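You operate a simulated robot arm through the tools that you are given. There is no shell and no other tool. Be economical: measure what you need, move in short steps, check, and stop when the job is done.

You run a simulated two-armed robot. Do the job below in one go: nothing can be reset, and whatever is moved stays where it is left.

Task
Put the folded cloth from the ledge of hose stand air a on the small bench. Take the clear jug on the packing bench and put it away on the rear steel shelf. Take the wooden wedge on the packing bench and put it away on the coil table. Any order will do. Set down upright: clear jug.

Only the result counts: the job must be done as asked and must still hold three seconds after the hand-in. Knocking over, shifting, dropping, spilling or breaking anything else fails it. Flat cloth is picked up by pressing the open fingertips on it (5 to 10 N) and closing them slowly along it; thin cloth reads only 2 to 8 mm in the jaws.

Robot
Two 7-joint arms with two-finger parallel grippers on one trunk, on a base that drives. Base frame: it is fixed to the floor where the robot stands at the start and does not move with it; the origin is under the middle of the robot, x ahead of it, y to its left, z up. Units: m, degrees, N and s.
The left shoulder is at the start at [0.05, 0.187, 0.985], the right one opposite. With the tool pointing down near the work surface each hand reaches from about 0.1 to 0.64 m from the robot's upright axis, wherever it stands, measured 20 degrees to its own side. Places, roughly: clear jug [2.25, 0, 1]; coil table [-6, 0.4, 0.6]; rear steel shelf (30x16 cm) [-3.18, -2.34, 0.96]; small bench [4.6, -1.4, 0.8]; wooden wedge [3, 0, 0.75]. Payload 3.43 kg a hand.
Tool frame (each hand has its own): the origin (TCP) lies between the finger pads and is the grasp point; the fingertips stand 0.03 m ahead of it; z points along the fingers, y is the line along which they close. The gripper opens to 0.094 m. The fingers are 0.028 m wide and 0.01 m thick; the gripper's body (0.05 by 0.096 m) begins 0.055 m behind the TCP.
Orientation is told as [roll, pitch, yaw] about the base's x, y, z axes, in that order, counted from this pose: with the fingers straight down and closing along the base's y, the tool's x points along the base's -x, its y along +y and its z along -z.

Tools
- The arms move only by the tool nudge_tool. It takes "left_deltas", "right_deltas" or both (then of equal length, played together; a hand with none holds still); each is a list of rows, each an object of numbers (a shift or turn left out is 0, a gripper value left out holds the last): "rx", "ry", "rz": the turn, a rotation vector about the tool's x, y, z in degrees; "tx", "ty", "tz": the shift along the tool's x, y, z in m; "fingers": the opening, from 0 (shut) to 1 (fully open). In form: [{"rx": .., "ry": .., "rz": .., "tx": .., "ty": .., "tz": .., "fingers": ..}, ...]. A call has 1 to 20 rows; each row is the pose to reach, as a shift and turn from the pose commanded when the call began, along the tool's axes at that moment. A row lasts 0.2 s, in which the tool goes at most 0.05 m and 8.6 degrees; a call with a longer step from one row to the next is refused whole, and so is a gripper value outside its range. Where a pose cannot be reached the arm comes as near as it can. A force on the tool above 40 N (or 10 N above the force at the start of the call, whichever is more), or a blocked arm, ends the call early, and 0.2 s more pass. Each finger travels about 0.153 m/s and halts on what it meets, pressing with about 44 N; the grip force reading is that of the motor and also rises with nothing between the fingers. The clock runs only during rows and for 0.2 s after the last one: add rows that repeat a pose to give the fingers time. It gives the time, the measured TCP pose, the force on the tool (base axes), the opening and the grip force at its end, in the units of the frame above (readings bear some noise), with the torque about the TCP (base axes, N m) and any sound that the robot's microphone picked up, and new pictures: "views" is both (left out), scene, wrist or none (wrist: the cameras of the hands that moved).
- Cameras (640 x 400 px; columns grow to the right, rows downward): "scene" is now at [0.1296, 0.0392, 1.1328]; the picture's right is [0.48, -0.88, 0.00], its down [-0.61, -0.34, -0.71] and it looks along [0.63, 0.35, -0.70] (base axes); focal length 276 px, centre (320, 200). "left" rides on the left gripper at [0.076, -0.014, -0.103] in its tool frame; the picture's right is [0.18, 0.98, 0.00], its down [-0.75, 0.14, -0.64] and it looks along [-0.63, 0.12, 0.77] (tool axes); focal length 243 px, centre (320, 200). "right" rides on the right gripper at [0.076, 0.014, -0.102] in its tool frame; the picture's right is [-0.18, 0.98, 0.00], its down [-0.75, -0.14, -0.64] and it looks along [-0.63, -0.12, 0.77] (tool axes); focal length 243 px, centre (320, 200). There is no depth. A picture from a camera that has moved, and an enlarged one, comes with that camera's place and axes in the base frame and with its lens.
- move_column(by): slides the trunk up (or, below 0, down) by that many m; the arms and the scene camera ride with it, the base frame stays. It gives what a move gives, with no picture.
- roll_base(legs): drives the robot by 1 to 6 legs, each [ahead, left, turn to the left] in m, m and degrees, along the robot's own axes; the way and the turn of a leg run together, so that a leg with both is an arc; at most 1.5 m and 180 degrees a leg. The arms and the cameras ride along, it lands a little off, and it stops where it bumps. It gives what a move gives, and a new picture of the scene camera.
- pan_tilt(pan, tilt): turns the head with the scene camera to pan (to the left, within 80 degrees either way) and tilt (down, from -29 to 69), counted from straight ahead of the robot. It gives what a move gives, and a new picture of the scene camera.
- enlarge(camera, box): a new picture of the part [left, top, right, bottom] of that camera's present view, enlarged. It takes no simulated time.
- job_done(): hands the job in; it is judged then, once.

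Go step by step. Nothing tells you exact positions but the pictures and the camera data: compare them with the known pose of the tool, close in by small moves and look again before you grip or let go. The budget is 165 turns and 260 pictures, counting those below and the enlarged ones. Unless the task says otherwise, let go and move clear before handing in, and close with one line.

The tools are called after "Request:" as a command line: name --argument value ..., lists and objects as JSON in quotes. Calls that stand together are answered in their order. nudge_tool: Moves the arms, as the interface text tells. Its arguments: {"type":"object","properties":{"left_deltas":{"type":"array","items":{"type":"object","properties":{"rx":{"type":"number"},"ry":{"type":"number"},"rz":{"type":"number"},"tx":{"type":"number"},"ty":{"type":"number"},"tz":{"type":"number"},"fingers":{"type":"number"}}}},"right_deltas":{"type":"array","items":{"type":"object","properties":{"rx":{"type":"number"},"ry":{"type":"number"},"rz":{"type":"number"},"tx":{"type":"number"},"ty":{"type":"number"},"tz":{"type":"number"},"fingers":{"type":"number"}}}},"views":{"type":"string","enum":["both","scene","wrist","none"]}},"required":[]} The other tools are called the same way: move_column (by) slides the trunk up or down; roll_base (legs) drives the base; pan_tilt (pan, tilt) turns the head that bears the scene camera; enlarge (camera, box) takes an enlarged picture of a part of a camera's view; job_done () hands the job in.

At the start:

```text
time: 0.0
left_eef_pos: [0.3906, 0.3547, 0.7812]
left_tcp_rot: [0.0, 0.0, 0.1]
left_contact_force: [0.6, -0.5, -0.2]
left_ft_torque: [-0.02, 0.02, 0.0]
left_width: 0.0941
left_grasp_force: 0.1
right_eef_pos: [0.3368, -0.0584, 0.774]
right_tcp_rot: [0.0, 0.0, 0.1]
right_contact_force: [0.4, -0.7, 0.0]
right_ft_torque: [-0.02, -0.01, -0.01]
right_width: 0.0941
right_grasp_force: 0.1
trunk travel left (down, up): [-0.2, 0.232]
robot x, y, heading: [0.0019, -0.002, 0.0]
head pan, tilt: [28.9, 44.4]
```

scene: 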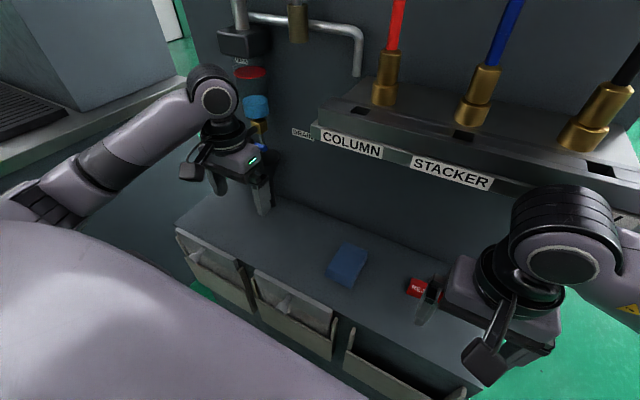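
right: 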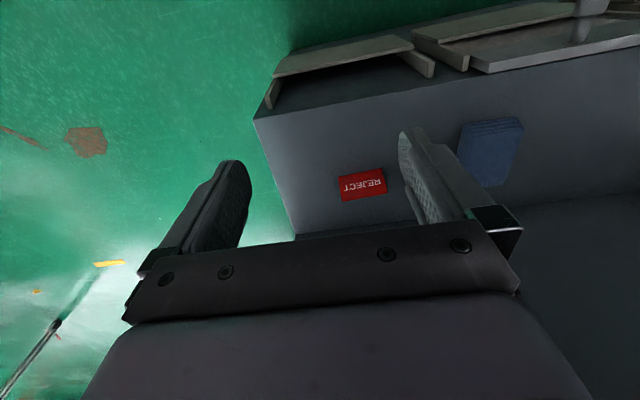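
left: 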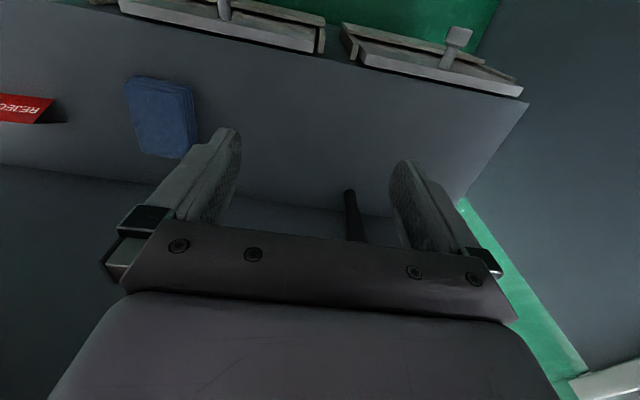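

The cloth lies on a ledge in front of me at about (0.47, 0.16, 0.57). I'll check the labels and surroundings first.

Request:
pan_tilt --pan 0 --tilt 10

Request:
pan_tilt --pan -60 --tilt 15

Request:
pan_tilt --pan 60 --tilt 15

Request:
pan_tilt --pan 0 --tilt 50

```text
time: 1.0
left_eef_pos: [0.392, 0.3552, 0.7811]
left_tcp_rot: [0.1, 0.0, 0.0]
left_contact_force: [0.2, 0.2, -0.2]
left_ft_torque: [0.01, 0.01, 0.0]
left_width: 0.0945
left_grasp_force: 0.1
right_eef_pos: [0.336, -0.0575, 0.7741]
right_tcp_rot: [0.0, 0.0, 0.0]
right_contact_force: [1.0, 0.4, 0.3]
right_ft_torque: [0.0, -0.01, 0.01]
right_width: 0.0941
right_grasp_force: 0.1
trunk travel left (down, up): [-0.2, 0.232]
robot x, y, heading: [-0.0009, -0.0012, 0.0]
head pan, tilt: [0.0, 10.0]
camera scene: at [0.151, -0.0003, 1.1868], right [0.0, -1.0, 0.0], down [-0.17, 0.0, -0.98], along [0.98, 0.0, -0.17], focal length 276 px, centre (320, 200)
```

scene: 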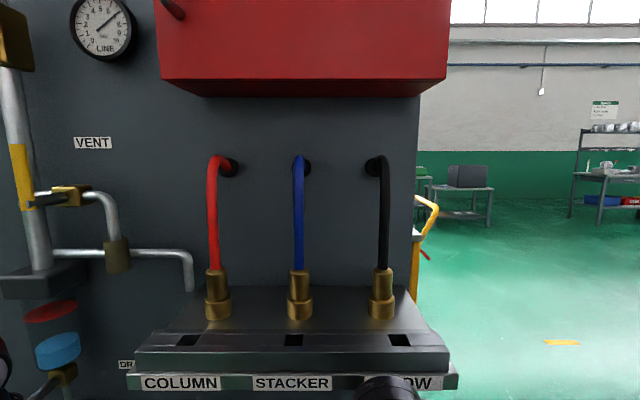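

```text
time: 2.3
left_eef_pos: [0.3918, 0.3556, 0.7796]
left_tcp_rot: [-0.1, 0.0, 0.1]
left_contact_force: [0.4, 0.2, 0.9]
left_ft_torque: [-0.03, 0.0, 0.01]
left_width: 0.0942
left_grasp_force: 0.1
right_eef_pos: [0.3368, -0.0564, 0.7732]
right_tcp_rot: [0.0, 0.0, 0.1]
right_contact_force: [0.8, 0.6, 0.9]
right_ft_torque: [-0.02, -0.02, -0.02]
right_width: 0.094
right_grasp_force: 0.0
trunk travel left (down, up): [-0.2, 0.232]
robot x, y, heading: [-0.0025, 0.0014, -0.0]
head pan, tilt: [-60.0, 15.0]
camera scene: at [0.1048, -0.0813, 1.1787], right [-0.87, -0.5, 0.0], down [-0.13, 0.22, -0.97], along [0.48, -0.84, -0.26], focal length 276 px, centre (320, 200)
```

scene: 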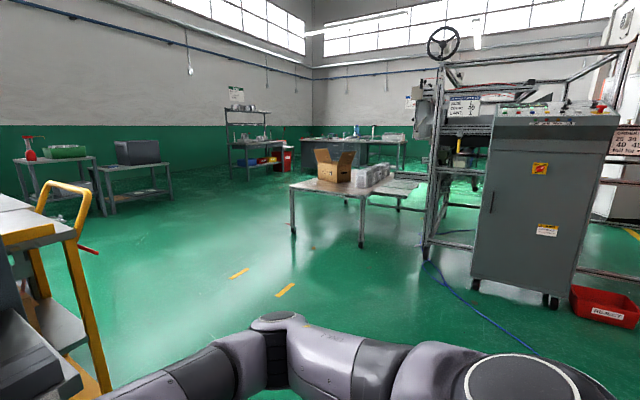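

```text
time: 4.3
left_eef_pos: [0.3924, 0.3546, 0.7803]
left_tcp_rot: [0.0, 0.0, 0.0]
left_contact_force: [-0.5, -0.4, 1.0]
left_ft_torque: [0.01, -0.01, 0.02]
left_width: 0.0938
left_grasp_force: 0.0
right_eef_pos: [0.337, -0.0577, 0.7735]
right_tcp_rot: [0.1, 0.0, 0.1]
right_contact_force: [-0.6, -0.2, 0.0]
right_ft_torque: [0.03, 0.01, -0.04]
right_width: 0.094
right_grasp_force: 0.0
trunk travel left (down, up): [-0.2, 0.232]
robot x, y, heading: [0.0022, 0.0018, 0.1]
head pan, tilt: [60.0, 15.0]
camera scene: at [0.1047, 0.0805, 1.1787], right [0.87, -0.5, 0.0], down [-0.13, -0.22, -0.97], along [0.48, 0.84, -0.26], focal length 276 px, centre (320, 200)
```

scene: 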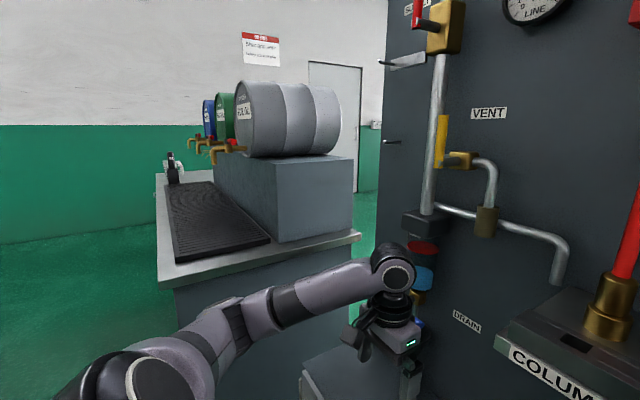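

```text
time: 5.6
left_eef_pos: [0.3904, 0.3545, 0.7811]
left_tcp_rot: [0.0, 0.1, 0.0]
left_contact_force: [0.8, -0.2, 0.7]
left_ft_torque: [0.0, -0.03, 0.01]
left_width: 0.0944
left_grasp_force: 0.0
right_eef_pos: [0.3373, -0.0566, 0.7736]
right_tcp_rot: [0.0, 0.0, -0.1]
right_contact_force: [-0.5, -0.2, 0.5]
right_ft_torque: [-0.02, -0.01, 0.0]
right_width: 0.0943
right_grasp_force: 0.1
trunk travel left (down, up): [-0.2, 0.232]
robot x, y, heading: [0.0002, -0.0, -0.1]
head pan, tilt: [0.0, 50.0]
camera scene: at [0.135, -0.0003, 1.125], right [0.0, -1.0, 0.0], down [-0.77, 0.0, -0.64], along [0.64, 0.0, -0.77], focal length 276 px, centre (320, 200)
```

scene: 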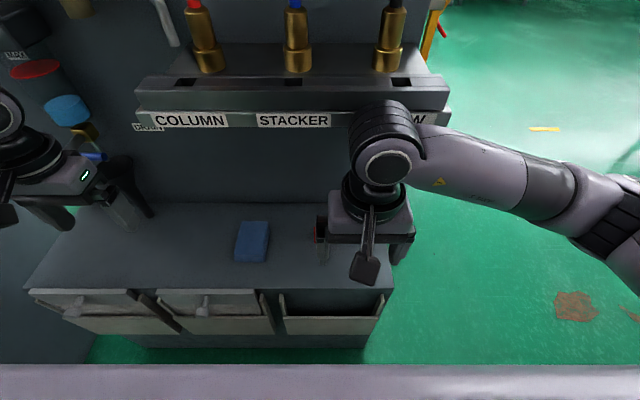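

Checking whether this stand is labelled "Air A", and looking closely at the cloth.

Request:
pan_tilt --pan 15 --tilt -25

Request:
enlarge --camera "left" --box '[80, 40, 280, 200]'

```text
time: 7.1
left_eef_pos: [0.3918, 0.3543, 0.781]
left_tcp_rot: [0.0, 0.0, 0.1]
left_contact_force: [0.3, 0.5, -0.3]
left_ft_torque: [0.01, -0.05, -0.03]
left_width: 0.0944
left_grasp_force: 0.0
right_eef_pos: [0.3372, -0.0562, 0.7745]
right_tcp_rot: [0.1, 0.0, 0.0]
right_contact_force: [-0.1, 0.3, -0.2]
right_ft_torque: [0.01, 0.01, 0.05]
right_width: 0.0939
right_grasp_force: 0.1
trunk travel left (down, up): [-0.2, 0.232]
robot x, y, heading: [-0.0001, -0.0018, 0.0]
head pan, tilt: [15.0, -25.0]
camera scene: at [0.1266, 0.018, 1.2385], right [0.26, -0.97, 0.0], down [0.41, 0.11, -0.91], along [0.88, 0.23, 0.42], focal length 276 px, centre (320, 200)
```

scene: 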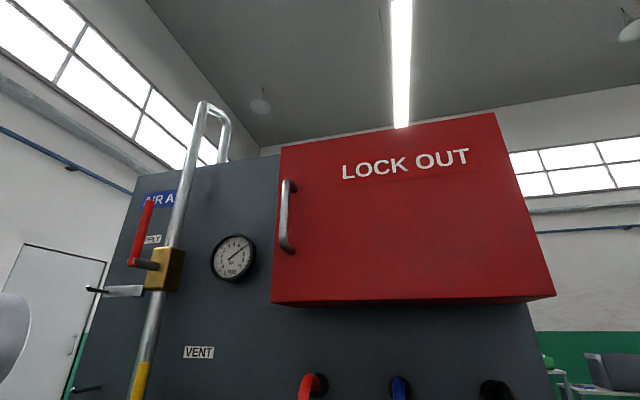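

```text
2.50 times, centred on (180, 120) of left
camera zoom: at [0.3145, 0.3415, 0.8824], right [-0.18, 0.98, 0.0], down [0.75, 0.14, 0.64], along [0.63, 0.12, -0.77], focal length 606 px, centre (670, 400)
```

zoom: 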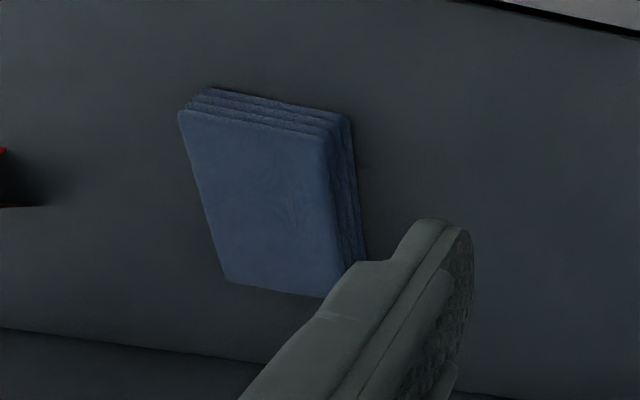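

The stand is "AIR A", and the cloth stack is about 9 x 6.5 cm at (0.477, 0.165), below an overhanging hose rail. I'll pull the hands back and lower the trunk, so I can reach in under the rail with a tilted hand.

Request:
nudge_tool --left_deltas '[{"tx": 0.04}, {"tx": 0.08}, {"tx": 0.1, "tz": -0.03}, {"tx": 0.1, "tz": -0.07}, {"tx": 0.1, "tz": -0.1}]' --right_deltas '[{"tx": 0.04}, {"tx": 0.08}, {"tx": 0.1, "tz": -0.03}, {"tx": 0.1, "tz": -0.07}, {"tx": 0.1, "tz": -0.1}]' --views "none"

Request:
pan_tilt --pan 0 --tilt 40

Request:
move_column --by -0.15

Request:
pan_tilt --pan 0 --tilt 40

```text
time: 7.9
left_eef_pos: [0.2953, 0.354, 0.8031]
left_tcp_rot: [0.0, 0.0, -0.1]
left_contact_force: [-0.5, 1.1, -0.3]
left_ft_torque: [-0.01, 0.01, 0.02]
left_width: 0.0941
left_grasp_force: 0.0
right_eef_pos: [0.2492, -0.0614, 0.7947]
right_tcp_rot: [-0.7, -0.8, -1.3]
right_contact_force: [0.5, -0.6, 0.8]
right_ft_torque: [0.03, 0.1, -0.01]
right_width: 0.0939
right_grasp_force: 0.1
trunk travel left (down, up): [-0.2, 0.232]
robot x, y, heading: [-0.0004, -0.0, 0.1]
head pan, tilt: [15.0, -25.0]
stopped in row 3 (right hand): the force on the tool passed its limit at 76 N (the readings are from after the stop); the commanded pose is now the measured one
```

```text
time: 9.2
left_eef_pos: [0.2952, 0.3547, 0.8029]
left_tcp_rot: [0.0, 0.0, -0.1]
left_contact_force: [-0.9, 0.6, -0.1]
left_ft_torque: [-0.02, -0.02, 0.01]
left_width: 0.0939
left_grasp_force: 0.1
right_eef_pos: [0.2489, -0.0608, 0.7954]
right_tcp_rot: [-0.7, -0.9, -1.3]
right_contact_force: [0.7, -0.4, -1.2]
right_ft_torque: [-0.01, 0.08, 0.0]
right_width: 0.0943
right_grasp_force: 0.0
trunk travel left (down, up): [-0.2, 0.232]
robot x, y, heading: [0.0019, -0.0039, -0.1]
head pan, tilt: [0.0, 40.0]
camera scene: at [0.143, -0.0004, 1.1392], right [0.0, -1.0, 0.0], down [-0.64, 0.0, -0.77], along [0.77, 0.0, -0.64], focal length 276 px, centre (320, 200)
```

scene: 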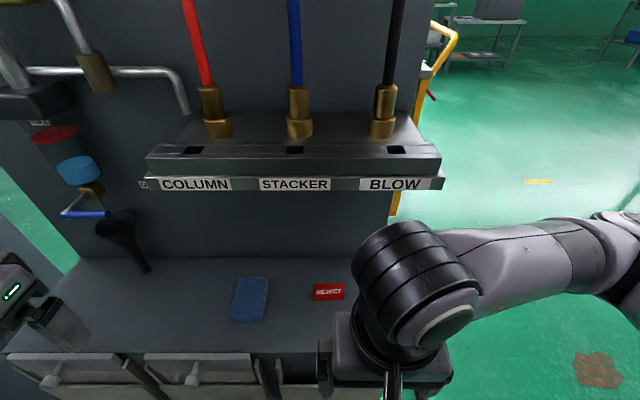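

```text
time: 11.0
left_eef_pos: [0.2961, 0.3545, 0.6542]
left_tcp_rot: [0.0, 0.0, 0.1]
left_contact_force: [-0.3, 0.6, -0.8]
left_ft_torque: [0.0, 0.01, 0.0]
left_width: 0.0943
left_grasp_force: 0.2
right_eef_pos: [0.2495, -0.0581, 0.6458]
right_tcp_rot: [-0.6, -0.9, -1.4]
right_contact_force: [2.1, 0.8, 1.1]
right_ft_torque: [0.02, 0.28, -0.02]
right_width: 0.0939
right_grasp_force: 0.0
trunk travel left (down, up): [-0.05, 0.382]
robot x, y, heading: [-0.0007, 0.0023, -0.2]
head pan, tilt: [0.0, 40.0]
```

```text
time: 11.6
left_eef_pos: [0.2956, 0.3552, 0.6543]
left_tcp_rot: [0.0, -0.1, 0.0]
left_contact_force: [-0.4, 0.3, 1.0]
left_ft_torque: [0.01, 0.01, 0.01]
left_width: 0.094
left_grasp_force: 0.1
right_eef_pos: [0.2492, -0.0605, 0.6449]
right_tcp_rot: [-0.6, -0.8, -1.3]
right_contact_force: [1.8, 0.4, 0.5]
right_ft_torque: [-0.04, 0.29, -0.03]
right_width: 0.0941
right_grasp_force: 0.0
trunk travel left (down, up): [-0.05, 0.382]
robot x, y, heading: [0.0002, 0.0006, -0.4]
head pan, tilt: [0.0, 40.0]
camera scene: at [0.143, -0.0004, 0.9892], right [0.0, -1.0, 0.0], down [-0.64, 0.0, -0.77], along [0.77, 0.0, -0.64], focal length 276 px, centre (320, 200)
```

scene: 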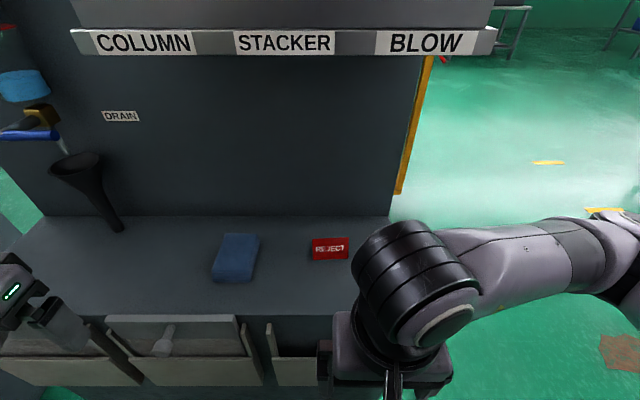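

The rail front is at x≈0.41, z≈0.93, and the ledge top is near z 0.54. The right hand brushed my own body, so I'll move it slightly forward. Then I'll tilt the left hand 35° and bring it just short of the cloth.

Request:
nudge_tool --left_deltas '[{"ry": -7, "ty": -0.035, "tx": -0.02}, {"ry": -14, "ty": -0.07, "tx": -0.04}, {"ry": -21, "ty": -0.105, "tx": -0.06}, {"ry": -28, "ty": -0.14, "tx": -0.08}, {"ry": -35, "ty": -0.175, "tx": -0.1}, {"ry": -35, "ty": -0.19, "tx": -0.13}, {"ry": -35, "ty": -0.19, "tx": -0.14}]' --right_deltas '[{"tx": -0.02}, {"tx": -0.02, "ty": -0.03}, {"tx": -0.02, "ty": -0.07}, {"tx": -0.02, "ty": -0.1}, {"tx": -0.02, "ty": -0.1}, {"tx": -0.02, "ty": -0.1}, {"tx": -0.02, "ty": -0.1}]'

```text
time: 13.2
left_eef_pos: [0.437, 0.1646, 0.652]
left_tcp_rot: [0.0, -35.1, 0.0]
left_contact_force: [0.1, 0.1, 0.0]
left_ft_torque: [-0.01, 0.01, -0.01]
left_width: 0.0938
left_grasp_force: 0.1
right_eef_pos: [0.2653, -0.1606, 0.648]
right_tcp_rot: [-0.6, -0.9, -1.4]
right_contact_force: [-0.4, 0.4, 0.4]
right_ft_torque: [-0.04, -0.01, 0.01]
right_width: 0.0939
right_grasp_force: 0.2
trunk travel left (down, up): [-0.05, 0.382]
robot x, y, heading: [0.0019, -0.0035, 0.0]
head pan, tilt: [0.0, 40.0]
camera scene: at [0.143, -0.0004, 0.9892], right [0.0, -1.0, 0.0], down [-0.64, 0.0, -0.77], along [0.77, 0.0, -0.64], focal length 276 px, centre (320, 200)
camera right: at [0.1892, -0.1442, 0.75], right [0.21, 0.98, -0.01], down [0.74, -0.15, 0.65], along [0.64, -0.14, -0.76], focal length 243 px, centre (320, 200)
camera left: at [0.3147, 0.1511, 0.692], right [-0.15, 0.98, -0.11], down [0.25, 0.14, 0.96], along [0.96, 0.12, -0.27], focal length 243 px, centre (320, 200)
```

scene: 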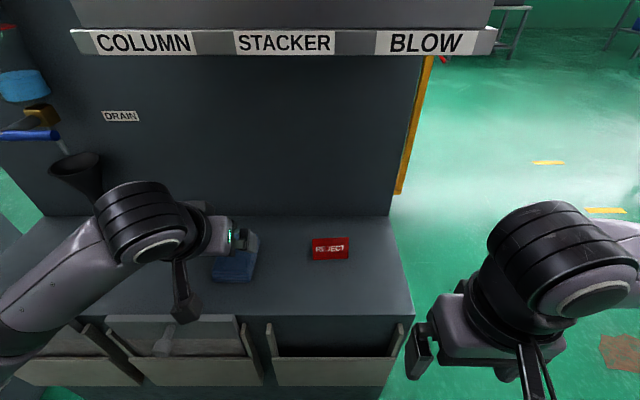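
right: 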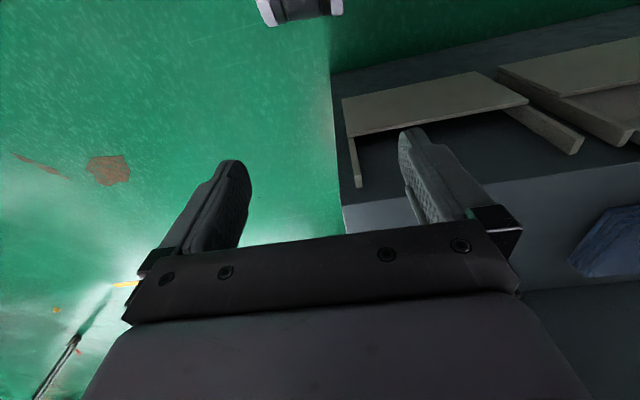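
left: 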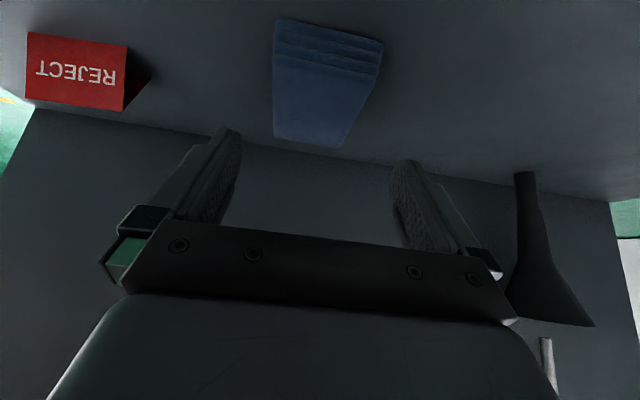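

From the left wrist camera the stack spans x 0.433–0.521 and y 0.128–0.195, with the ledge at z 0.55 and the top at 0.58. I'll straddle it from above.

Request:
nudge_tool --left_deltas '[{"tx": -0.0328, "tz": 0.0229, "ty": -0.002}, {"tx": -0.02, "tz": 0.04, "ty": -0.002}, {"tx": -0.008, "tz": 0.058, "ty": -0.002}, {"tx": 0.001, "tz": 0.0715, "ty": -0.002}, {"tx": 0.0036, "tz": 0.0755, "ty": -0.002}]'

```text
time: 14.4
left_eef_pos: [0.4757, 0.1619, 0.5895]
left_tcp_rot: [0.0, -34.9, -0.1]
left_contact_force: [-0.4, -0.4, -0.9]
left_ft_torque: [-0.01, 0.02, -0.01]
left_width: 0.0938
left_grasp_force: 0.0
right_eef_pos: [0.265, -0.161, 0.6486]
right_tcp_rot: [-0.6, -0.9, -1.4]
right_contact_force: [-0.4, 0.3, 0.2]
right_ft_torque: [0.02, 0.01, 0.0]
right_width: 0.0941
right_grasp_force: 0.0
trunk travel left (down, up): [-0.05, 0.382]
robot x, y, heading: [0.0041, -0.0023, 0.0]
head pan, tilt: [0.0, 40.0]
camera scene: at [0.143, -0.0004, 0.9892], right [0.0, -1.0, 0.0], down [-0.64, 0.0, -0.77], along [0.77, 0.0, -0.64], focal length 276 px, centre (320, 200)
camera left: at [0.3541, 0.1484, 0.6291], right [-0.15, 0.98, -0.11], down [0.25, 0.14, 0.96], along [0.96, 0.12, -0.27], focal length 243 px, centre (320, 200)
```

scene: 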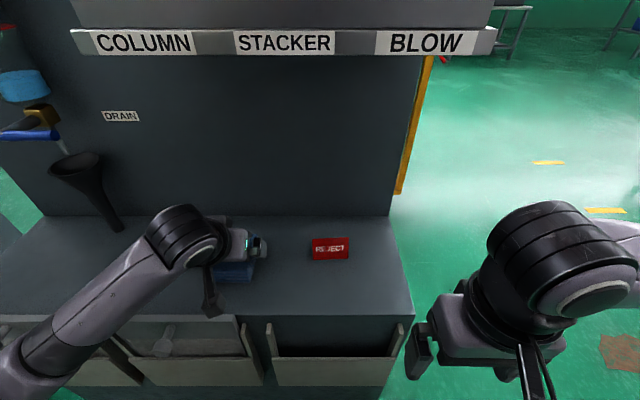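
left: 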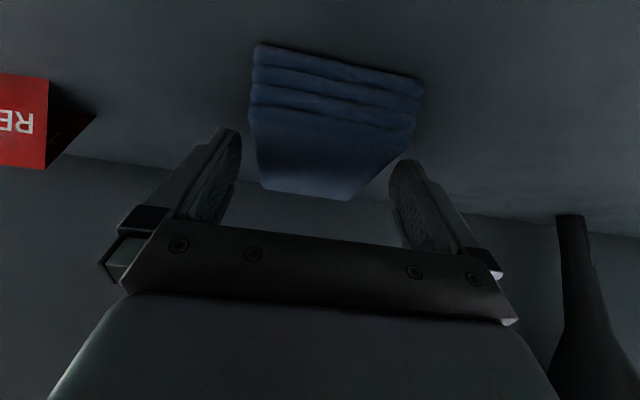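

The fingers straddle the stack with about 13 mm clearance on each side. I'll go down 4 mm more and close slowly.

Request:
nudge_tool --left_deltas '[{"tx": 0.0023, "tz": 0.0033, "fingers": 0.9}, {"tx": 0.0023, "tz": 0.0033, "fingers": 0.8}, {"tx": 0.0023, "tz": 0.0033, "fingers": 0.72}, {"tx": 0.0023, "tz": 0.0033, "fingers": 0.66}, {"tx": 0.0023, "tz": 0.0033, "fingers": 0.6}, {"tx": 0.0023, "tz": 0.0033, "fingers": 0.54}, {"tx": 0.0023, "tz": 0.0033, "fingers": 0.5}, {"tx": 0.0023, "tz": 0.0033, "fingers": 0.45}]'

```text
time: 16.2
left_eef_pos: [0.4752, 0.1634, 0.5856]
left_tcp_rot: [0.0, -35.0, 0.0]
left_contact_force: [-0.1, 0.4, 1.0]
left_ft_torque: [-0.01, -0.05, -0.04]
left_width: 0.0729
left_grasp_force: 44.3
right_eef_pos: [0.2651, -0.1595, 0.6486]
right_tcp_rot: [-0.6, -1.0, -1.3]
right_contact_force: [-0.8, -0.9, -0.4]
right_ft_torque: [0.01, 0.02, -0.02]
right_width: 0.0939
right_grasp_force: 0.1
trunk travel left (down, up): [-0.05, 0.382]
robot x, y, heading: [-0.0011, -0.0031, 0.2]
head pan, tilt: [0.0, 40.0]
camera scene: at [0.1429, -0.0004, 0.9892], right [0.0, -1.0, 0.0], down [-0.64, 0.0, -0.77], along [0.77, 0.0, -0.64], focal length 276 px, centre (320, 200)
camera left: at [0.3541, 0.1486, 0.6251], right [-0.15, 0.98, -0.11], down [0.25, 0.14, 0.96], along [0.96, 0.12, -0.27], focal length 243 px, centre (320, 200)
```

scene: 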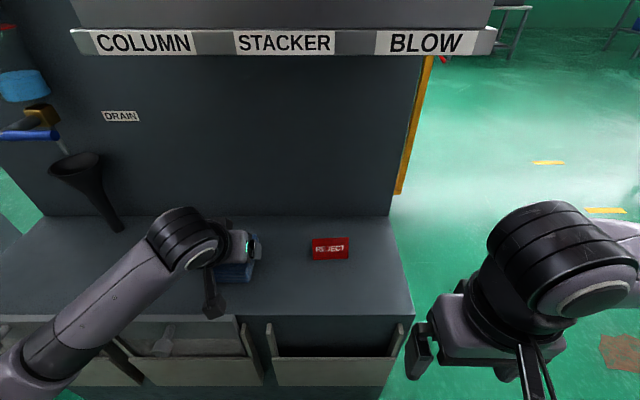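
left: 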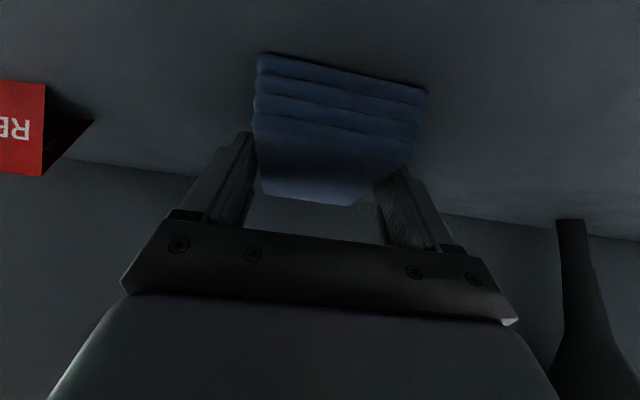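

Gripped at 73 mm with 44 N. Lifting and checking that it comes along.

Request:
nudge_tool --left_deltas '[{"tx": -0.01, "tz": -0.0144, "fingers": 0.4}, {"tx": -0.0229, "tz": -0.0328}, {"tx": -0.0344, "tz": -0.0492}, {"tx": -0.0344, "tz": -0.0492}]' --views "wrist"

```text
time: 17.2
left_eef_pos: [0.4753, 0.1638, 0.6445]
left_tcp_rot: [0.0, -35.0, 0.0]
left_contact_force: [-0.4, 0.0, -0.7]
left_ft_torque: [0.01, 0.01, 0.0]
left_width: 0.0732
left_grasp_force: 43.7
right_eef_pos: [0.2668, -0.1609, 0.6495]
right_tcp_rot: [-0.7, -0.8, -1.4]
right_contact_force: [0.6, 0.2, -0.7]
right_ft_torque: [0.04, 0.0, 0.01]
right_width: 0.0939
right_grasp_force: 0.1
trunk travel left (down, up): [-0.05, 0.382]
robot x, y, heading: [0.0, 0.0005, -0.1]
head pan, tilt: [0.0, 40.0]
camera left: at [0.3537, 0.1494, 0.6849], right [-0.15, 0.98, -0.11], down [0.25, 0.14, 0.96], along [0.96, 0.12, -0.27], focal length 243 px, centre (320, 200)
```

left: 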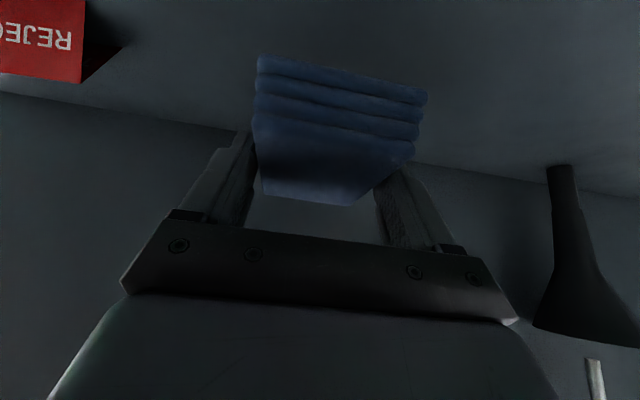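

The cloth is held. I'll pull the arm out from under the rail and look to both sides before driving.

Request:
nudge_tool --left_deltas '[{"tx": 0.031, "tz": -0.0214}, {"tx": 0.0615, "tz": -0.0428}, {"tx": 0.0922, "tz": -0.0641}, {"tx": 0.123, "tz": -0.0855}]' --views "none"

Request:
pan_tilt --pan -80 --tilt 15

Request:
pan_tilt --pan 80 --tilt 15

```text
time: 18.2
left_eef_pos: [0.349, 0.1497, 0.641]
left_tcp_rot: [-0.1, -34.9, 0.2]
left_contact_force: [1.0, -0.2, -1.2]
left_ft_torque: [0.02, -0.02, 0.0]
left_width: 0.0731
left_grasp_force: 44.5
left hand out of reach, approached as far as the arm can: row 4
right_eef_pos: [0.2663, -0.1605, 0.6485]
right_tcp_rot: [-0.6, -1.0, -1.4]
right_contact_force: [-0.7, 0.3, -0.3]
right_ft_torque: [-0.02, -0.01, 0.0]
right_width: 0.0938
right_grasp_force: 0.0
trunk travel left (down, up): [-0.05, 0.382]
robot x, y, heading: [0.0025, 0.0038, 0.0]
head pan, tilt: [0.0, 40.0]
```

```text
time: 19.7
left_eef_pos: [0.3513, 0.1516, 0.6407]
left_tcp_rot: [0.0, -35.0, 0.1]
left_contact_force: [0.5, -0.4, -0.1]
left_ft_torque: [0.05, 0.07, 0.01]
left_width: 0.0731
left_grasp_force: 43.9
right_eef_pos: [0.2644, -0.1591, 0.648]
right_tcp_rot: [-0.5, -0.8, -1.4]
right_contact_force: [-0.5, -0.3, -0.3]
right_ft_torque: [-0.02, -0.02, -0.04]
right_width: 0.0943
right_grasp_force: 0.0
trunk travel left (down, up): [-0.05, 0.382]
robot x, y, heading: [0.0026, 0.0029, -0.1]
head pan, tilt: [-80.0, 15.0]
camera scene: at [0.0743, -0.0923, 1.0287], right [-0.98, -0.17, 0.0], down [-0.05, 0.26, -0.97], along [0.17, -0.95, -0.26], focal length 276 px, centre (320, 200)
```

scene: 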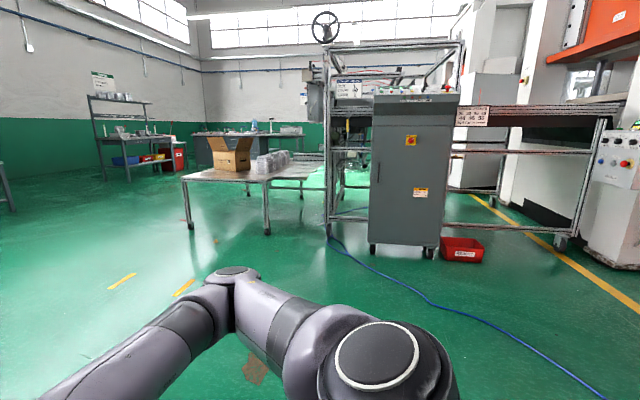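

```text
time: 22.2
left_eef_pos: [0.3501, 0.1503, 0.6401]
left_tcp_rot: [0.0, -34.9, 0.0]
left_contact_force: [-0.3, -0.2, -0.3]
left_ft_torque: [0.01, -0.01, 0.0]
left_width: 0.0732
left_grasp_force: 43.5
right_eef_pos: [0.264, -0.1602, 0.6483]
right_tcp_rot: [-0.6, -0.8, -1.3]
right_contact_force: [0.8, -0.6, -0.4]
right_ft_torque: [0.01, -0.01, 0.04]
right_width: 0.0941
right_grasp_force: 0.1
trunk travel left (down, up): [-0.05, 0.382]
robot x, y, heading: [0.0021, -0.0021, -0.3]
head pan, tilt: [80.0, 15.0]
camera scene: at [0.0742, 0.0916, 1.0287], right [0.98, -0.17, 0.0], down [-0.05, -0.25, -0.97], along [0.17, 0.95, -0.26], focal length 276 px, centre (320, 200)
```

scene: 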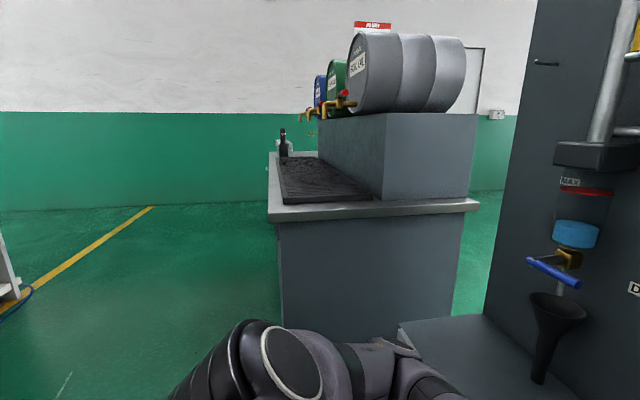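

The floor behind and to the right is clear. I'll back off, sidestep right and look for the packing and small benches.

Request:
roll_base --legs '[[-0.4, 0, 0], [0, -1.2, 0]]'

Request:
move_column --by 0.2

Request:
pan_tilt --pan 0 --tilt 12

```text
time: 35.0
left_eef_pos: [-0.0338, -1.0443, 0.6412]
left_tcp_rot: [0.2, -35.0, 0.7]
left_contact_force: [1.1, 0.0, -0.7]
left_ft_torque: [-0.02, 0.04, -0.01]
left_width: 0.073
left_grasp_force: 44.4
right_eef_pos: [-0.1158, -1.3563, 0.6475]
right_tcp_rot: [-0.6, -0.8, -0.6]
right_contact_force: [0.1, 1.3, 0.4]
right_ft_torque: [-0.01, -0.02, 0.0]
right_width: 0.0938
right_grasp_force: 0.1
trunk travel left (down, up): [-0.05, 0.382]
robot x, y, heading: [-0.3797, -1.1985, 0.7]
head pan, tilt: [80.0, 15.0]
camera scene: at [-0.3095, -1.1071, 1.0287], right [0.99, -0.16, 0.0], down [-0.04, -0.26, -0.97], along [0.15, 0.95, -0.26], focal length 276 px, centre (320, 200)
```

scene: 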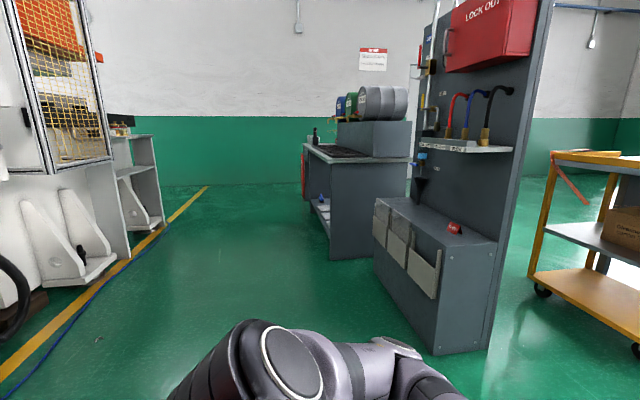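

```text
time: 37.2
left_eef_pos: [-0.0335, -1.0461, 0.8403]
left_tcp_rot: [0.1, -34.9, 0.8]
left_contact_force: [0.6, 0.3, -1.0]
left_ft_torque: [0.01, 0.02, -0.02]
left_width: 0.0731
left_grasp_force: 44.1
right_eef_pos: [-0.1152, -1.3569, 0.8493]
right_tcp_rot: [-0.7, -0.7, -0.7]
right_contact_force: [-0.4, -0.9, -0.4]
right_ft_torque: [-0.01, 0.0, -0.03]
right_width: 0.094
right_grasp_force: 0.2
trunk travel left (down, up): [-0.25, 0.182]
robot x, y, heading: [-0.3803, -1.2002, 1.1]
head pan, tilt: [80.0, 15.0]
```

```text
time: 38.7
left_eef_pos: [-0.0345, -1.0459, 0.8403]
left_tcp_rot: [0.1, -35.0, 0.8]
left_contact_force: [0.0, -0.1, 0.1]
left_ft_torque: [0.0, 0.03, -0.01]
left_width: 0.0731
left_grasp_force: 43.8
right_eef_pos: [-0.1144, -1.3572, 0.8477]
right_tcp_rot: [-0.6, -0.9, -0.7]
right_contact_force: [0.5, 0.0, 0.1]
right_ft_torque: [0.0, -0.02, 0.01]
right_width: 0.0938
right_grasp_force: 0.0
trunk travel left (down, up): [-0.25, 0.182]
robot x, y, heading: [-0.3812, -1.1989, 0.7]
head pan, tilt: [0.0, 12.0]
camera scene: at [-0.2312, -1.198, 1.2336], right [0.01, -1.0, 0.0], down [-0.21, 0.0, -0.98], along [0.98, 0.01, -0.21], focal length 276 px, centre (320, 200)
```

scene: 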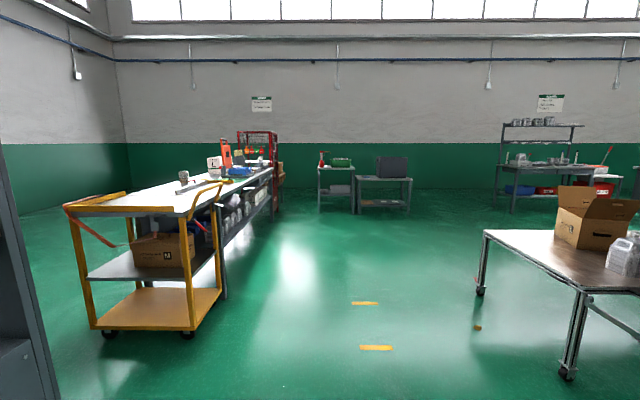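

I see a yellow trolley, with a long bench behind it that is probably the packing bench, and two small tables beyond. Enlarging.

Request:
enlarge --camera "scene" --box '[160, 120, 300, 220]'

Request:
enlarge --camera "scene" --box '[300, 140, 440, 220]'

```text
4.00 times, centred on (230, 170) of scene
camera zoom: at [-0.2312, -1.198, 1.2336], right [0.01, -1.0, 0.0], down [-0.21, 0.0, -0.98], along [0.98, 0.01, -0.21], focal length 1104 px, centre (680, 320)
```

zoom: 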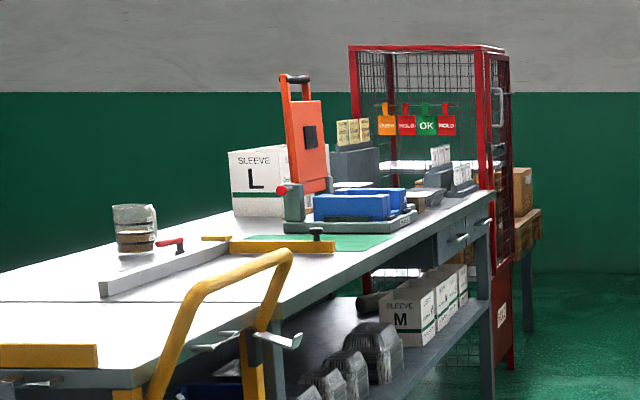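

```text
4.57 times, centred on (370, 180) of scene
camera zoom: at [-0.2312, -1.198, 1.2336], right [0.01, -1.0, 0.0], down [-0.21, 0.0, -0.98], along [0.98, 0.01, -0.21], focal length 1262 px, centre (91, 291)
```

zoom: 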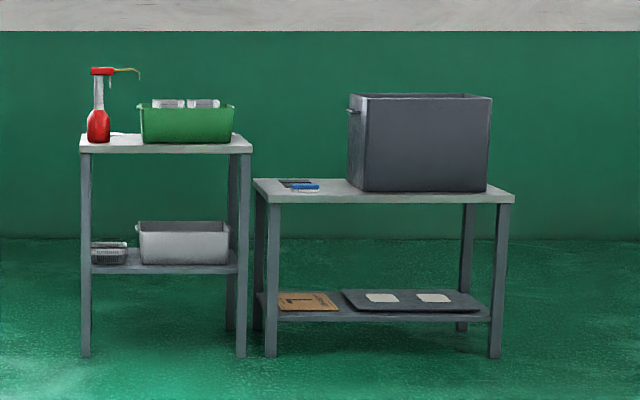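

The small bench is the taller, farther table with the oil bottle and green tray. The jug stands on the long packing bench. I'll drive down the lane towards the small bench.

Request:
roll_base --legs '[[1.5, -0.05, -0.7], [1.5, -0.1, 0], [0.5, -0.05, 0]]'

Request:
pan_tilt --pan 0 --tilt 25

Request:
pan_tilt --pan 75 --tilt 20

```text
refused: leg 1 is longer than a leg can be; nothing moved
```

```text
time: 39.5
left_eef_pos: [-0.0335, -1.0444, 0.8403]
left_tcp_rot: [0.1, -35.0, 0.7]
left_contact_force: [-0.3, -0.4, -1.2]
left_ft_torque: [0.0, -0.02, -0.02]
left_width: 0.073
left_grasp_force: 44.1
right_eef_pos: [-0.1159, -1.3563, 0.8478]
right_tcp_rot: [-0.6, -0.8, -0.6]
right_contact_force: [0.1, -0.1, 0.5]
right_ft_torque: [0.0, -0.04, 0.05]
right_width: 0.0939
right_grasp_force: 0.2
trunk travel left (down, up): [-0.25, 0.182]
robot x, y, heading: [-0.3814, -1.1983, 0.8]
head pan, tilt: [0.0, 25.0]
camera scene: at [-0.2323, -1.1981, 1.2125], right [0.01, -1.0, 0.0], down [-0.42, -0.01, -0.91], along [0.91, 0.01, -0.42], focal length 276 px, centre (320, 200)
```

scene: 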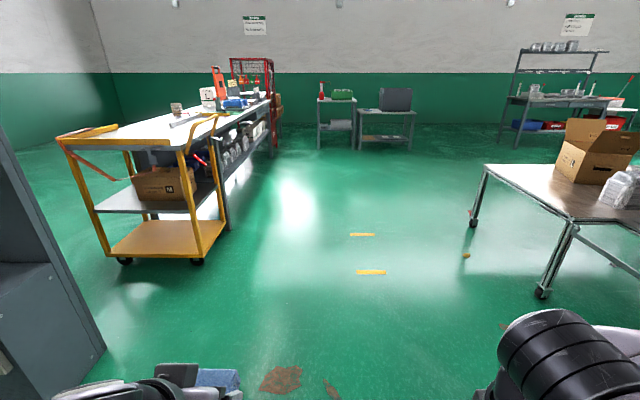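

```text
time: 40.9
left_eef_pos: [-0.0343, -1.045, 0.8393]
left_tcp_rot: [0.1, -35.1, 0.8]
left_contact_force: [0.5, -0.3, 0.1]
left_ft_torque: [-0.02, -0.03, 0.01]
left_width: 0.073
left_grasp_force: 43.7
right_eef_pos: [-0.1144, -1.3575, 0.8488]
right_tcp_rot: [-0.6, -0.8, -0.6]
right_contact_force: [-0.3, -1.0, 0.7]
right_ft_torque: [-0.05, 0.0, 0.05]
right_width: 0.0942
right_grasp_force: 0.0
trunk travel left (down, up): [-0.25, 0.182]
robot x, y, heading: [-0.3837, -1.199, 0.8]
head pan, tilt: [75.0, 20.0]
camera scene: at [-0.3015, -1.1091, 1.2206], right [0.97, -0.25, 0.0], down [-0.08, -0.33, -0.94], along [0.23, 0.91, -0.34], focal length 276 px, centre (320, 200)
```

scene: 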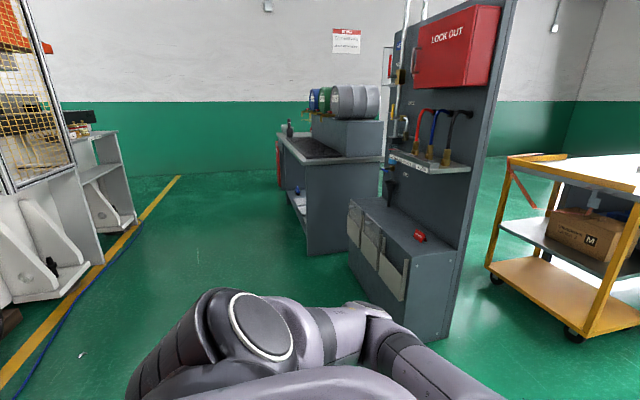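

Redoing the drive with shorter legs.

Request:
roll_base --legs '[[1.45, -0.05, -0.7], [1.45, -0.1, 0], [0.55, -0.03, 0]]'

Request:
pan_tilt --pan 0 --tilt 25

```text
time: 57.8
left_eef_pos: [3.4209, -1.174, 0.8396]
left_tcp_rot: [0.1, -34.8, 2.3]
left_contact_force: [0.3, 0.6, 0.0]
left_ft_torque: [-0.03, 0.01, -0.01]
left_width: 0.0731
left_grasp_force: 43.9
right_eef_pos: [3.3472, -1.4868, 0.8473]
right_tcp_rot: [-0.6, -0.7, 1.0]
right_contact_force: [-0.2, 0.2, -0.3]
right_ft_torque: [0.01, 0.01, -0.01]
right_width: 0.0938
right_grasp_force: 0.0
trunk travel left (down, up): [-0.25, 0.182]
robot x, y, heading: [3.0793, -1.3328, 2.3]
head pan, tilt: [75.0, 20.0]
camera scene: at [3.1551, -1.2436, 1.2206], right [0.98, -0.22, 0.0], down [-0.08, -0.33, -0.94], along [0.21, 0.92, -0.34], focal length 276 px, centre (320, 200)
```

scene: 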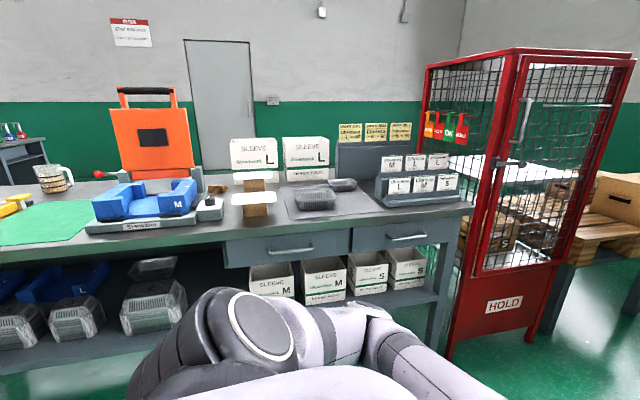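

```text
time: 59.2
left_eef_pos: [3.4214, -1.1732, 0.8399]
left_tcp_rot: [0.1, -35.0, 2.3]
left_contact_force: [0.3, 0.1, -0.3]
left_ft_torque: [0.01, 0.0, 0.01]
left_width: 0.0729
left_grasp_force: 43.9
right_eef_pos: [3.3473, -1.4866, 0.8486]
right_tcp_rot: [-0.5, -0.8, 1.0]
right_contact_force: [-0.1, -0.5, 0.0]
right_ft_torque: [-0.05, 0.01, 0.0]
right_width: 0.0936
right_grasp_force: 0.0
trunk travel left (down, up): [-0.25, 0.182]
robot x, y, heading: [3.0771, -1.34, 2.2]
head pan, tilt: [0.0, 25.0]
camera scene: at [3.2266, -1.3307, 1.2125], right [0.04, -1.0, 0.0], down [-0.42, -0.02, -0.91], along [0.91, 0.04, -0.42], focal length 276 px, centre (320, 200)
```

scene: 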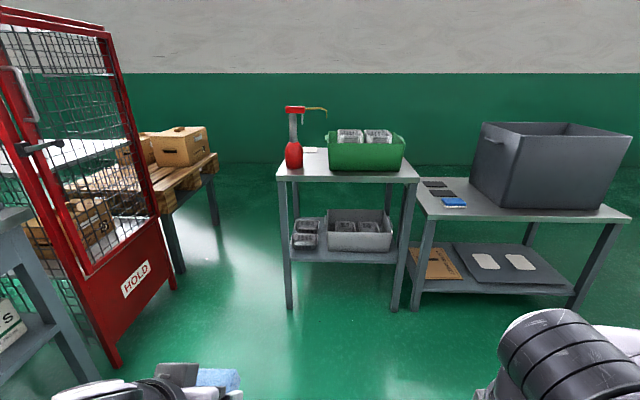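

The small bench top is at about z 0.77, with its front edge at x≈4.41 and y from −1.08 to −1.73. I'll move closer and look down at it for free space.

Request:
roll_base --legs '[[0.65, -0.05, -2.2]]'

Request:
move_column --by 0.15

Request:
pan_tilt --pan 0 --tilt 40

```text
time: 62.9
left_eef_pos: [4.0884, -1.2174, 0.8418]
left_tcp_rot: [0.1, -34.9, 0.4]
left_contact_force: [0.8, -0.3, -0.2]
left_ft_torque: [0.03, 0.0, -0.02]
left_width: 0.073
left_grasp_force: 43.6
right_eef_pos: [4.0065, -1.5273, 0.8485]
right_tcp_rot: [-0.6, -0.9, -0.8]
right_contact_force: [0.3, 0.5, 1.0]
right_ft_torque: [0.01, -0.02, 0.02]
right_width: 0.0939
right_grasp_force: 0.0
trunk travel left (down, up): [-0.25, 0.182]
robot x, y, heading: [3.7376, -1.3719, 0.7]
head pan, tilt: [0.0, 25.0]
camera scene: at [3.8898, -1.3692, 1.2125], right [0.01, -1.0, 0.0], down [-0.42, 0.0, -0.91], along [0.91, 0.01, -0.42], focal length 276 px, centre (320, 200)
```

scene: 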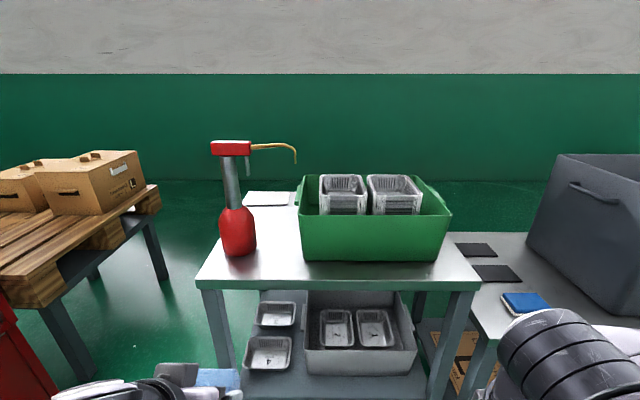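

```text
time: 64.7
left_eef_pos: [4.0881, -1.2159, 0.9905]
left_tcp_rot: [0.2, -34.9, 0.5]
left_contact_force: [-0.5, -0.6, -0.4]
left_ft_torque: [0.0, -0.02, 0.04]
left_width: 0.073
left_grasp_force: 43.4
right_eef_pos: [4.0063, -1.5294, 0.9985]
right_tcp_rot: [-0.6, -0.8, -0.8]
right_contact_force: [-0.5, 0.4, -0.1]
right_ft_torque: [0.0, 0.01, 0.01]
right_width: 0.094
right_grasp_force: 0.0
trunk travel left (down, up): [-0.4, 0.032]
robot x, y, heading: [3.7421, -1.3721, 0.6]
head pan, tilt: [0.0, 25.0]
```

```text
time: 65.4
left_eef_pos: [4.0873, -1.2161, 0.9908]
left_tcp_rot: [0.1, -35.0, 0.5]
left_contact_force: [-0.1, 0.6, -1.1]
left_ft_torque: [0.0, 0.0, 0.01]
left_width: 0.0731
left_grasp_force: 44.2
right_eef_pos: [4.0059, -1.5278, 0.9975]
right_tcp_rot: [-0.6, -0.9, -0.9]
right_contact_force: [0.0, 1.0, 0.1]
right_ft_torque: [0.02, 0.0, -0.01]
right_width: 0.0939
right_grasp_force: 0.1
trunk travel left (down, up): [-0.4, 0.032]
robot x, y, heading: [3.7412, -1.3738, 0.4]
head pan, tilt: [0.0, 40.0]
camera scene: at [3.8827, -1.3692, 1.3392], right [0.01, -1.0, 0.0], down [-0.64, -0.01, -0.77], along [0.77, 0.01, -0.64], focal length 276 px, centre (320, 200)
```

scene: 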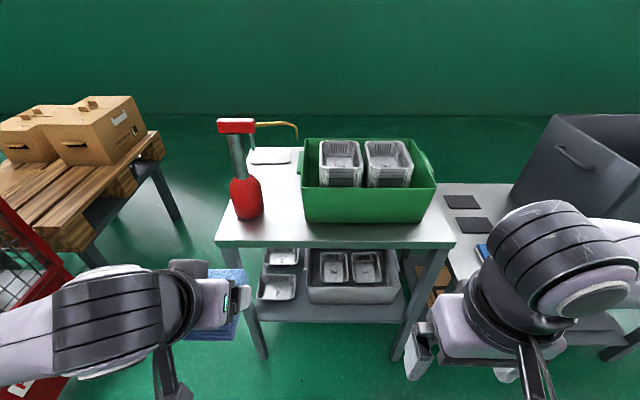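

The free patch is the front strip of the bench between bottle and tray, around (4.425, −1.26). I'll drive in 0.2 m and bring the left hand above it.

Request:
roll_base --legs '[[0.2, 0, -0.4]]'

Request:
pan_tilt --pan 5 --tilt 55

```text
time: 67.0
left_eef_pos: [4.2885, -1.216, 0.9902]
left_tcp_rot: [0.1, -35.0, 0.4]
left_contact_force: [-0.1, -0.3, -1.5]
left_ft_torque: [0.01, 0.01, 0.0]
left_width: 0.0731
left_grasp_force: 43.9
right_eef_pos: [4.205, -1.5278, 0.9975]
right_tcp_rot: [-0.6, -0.9, -0.9]
right_contact_force: [1.1, -0.1, 0.0]
right_ft_torque: [0.0, 0.02, -0.02]
right_width: 0.0941
right_grasp_force: 0.1
trunk travel left (down, up): [-0.4, 0.032]
robot x, y, heading: [3.9383, -1.3678, 0.4]
head pan, tilt: [0.0, 40.0]
camera scene: at [4.0826, -1.368, 1.3391], right [0.01, -1.0, 0.0], down [-0.64, 0.0, -0.77], along [0.77, 0.01, -0.64], focal length 276 px, centre (320, 200)
```

scene: 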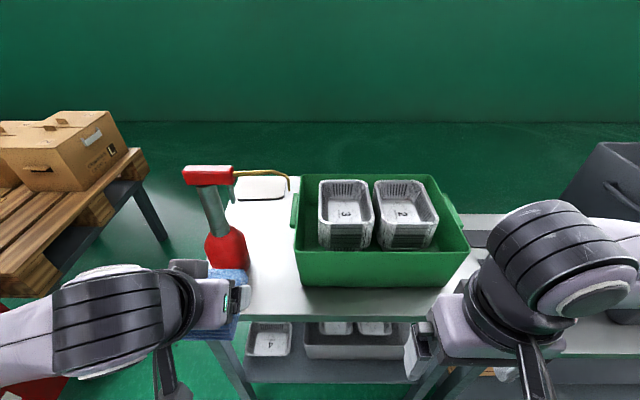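

```text
time: 67.8
left_eef_pos: [4.2876, -1.2154, 0.9908]
left_tcp_rot: [0.1, -34.9, 0.4]
left_contact_force: [-0.8, 0.9, -0.4]
left_ft_torque: [-0.03, -0.02, -0.01]
left_width: 0.0731
left_grasp_force: 43.9
right_eef_pos: [4.2055, -1.5265, 0.9993]
right_tcp_rot: [-0.6, -0.9, -0.9]
right_contact_force: [0.1, -0.6, -0.6]
right_ft_torque: [0.06, -0.01, 0.02]
right_width: 0.094
right_grasp_force: 0.1
trunk travel left (down, up): [-0.4, 0.032]
robot x, y, heading: [3.9378, -1.3668, 0.6]
head pan, tilt: [5.0, 55.0]
camera scene: at [4.0688, -1.3618, 1.3185], right [0.09, -1.0, 0.0], down [-0.82, -0.08, -0.57], along [0.57, 0.05, -0.82], focal length 276 px, centre (320, 200)
```

scene: 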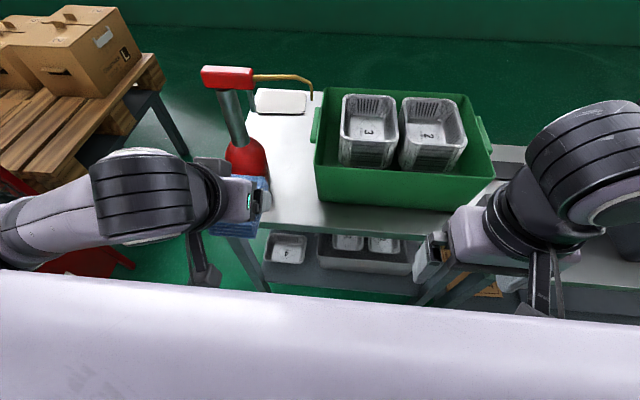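

Refined estimates: bench top z≈0.80–0.81, front edge x≈4.355, and a gap between bottle and tray centred on y≈−1.264. Moving to a hover.

Request:
nudge_tool --left_deltas '[{"ty": -0.024}, {"ty": -0.048}, {"ty": -0.048, "tx": -0.02, "tz": 0.038}, {"ty": -0.048, "tx": -0.041, "tz": 0.078}, {"ty": -0.048, "tx": -0.0614, "tz": 0.1163}]'

```text
time: 69.0
left_eef_pos: [4.4042, -1.2637, 0.9279]
left_tcp_rot: [0.0, -35.0, 0.3]
left_contact_force: [0.5, -0.1, 0.2]
left_ft_torque: [-0.02, 0.01, 0.0]
left_width: 0.0731
left_grasp_force: 44.3
right_eef_pos: [4.2056, -1.5268, 0.9979]
right_tcp_rot: [-0.6, -0.7, -0.9]
right_contact_force: [0.1, -0.8, -0.2]
right_ft_torque: [-0.01, -0.01, 0.01]
right_width: 0.094
right_grasp_force: 0.1
trunk travel left (down, up): [-0.4, 0.032]
robot x, y, heading: [3.9388, -1.3703, 0.2]
head pan, tilt: [5.0, 55.0]
camera scene: at [4.069, -1.3619, 1.3185], right [0.09, -1.0, 0.0], down [-0.82, -0.08, -0.57], along [0.57, 0.05, -0.82], focal length 276 px, centre (320, 200)
camera left: at [4.2828, -1.2776, 0.9687], right [-0.16, 0.98, -0.1], down [0.25, 0.14, 0.96], along [0.96, 0.12, -0.27], focal length 243 px, centre (320, 200)
```

scene: 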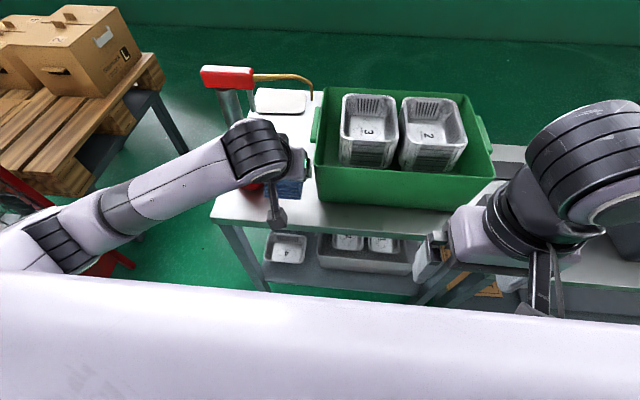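
left: 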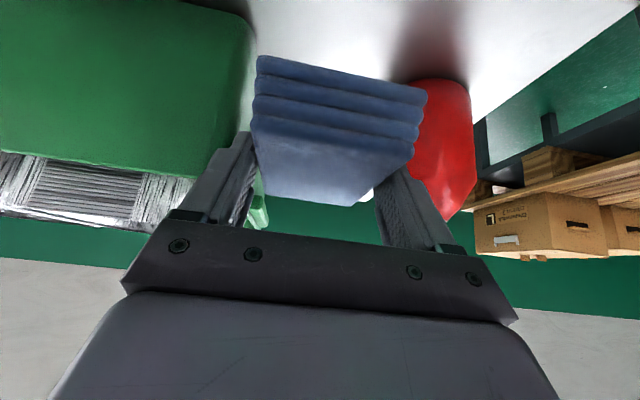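

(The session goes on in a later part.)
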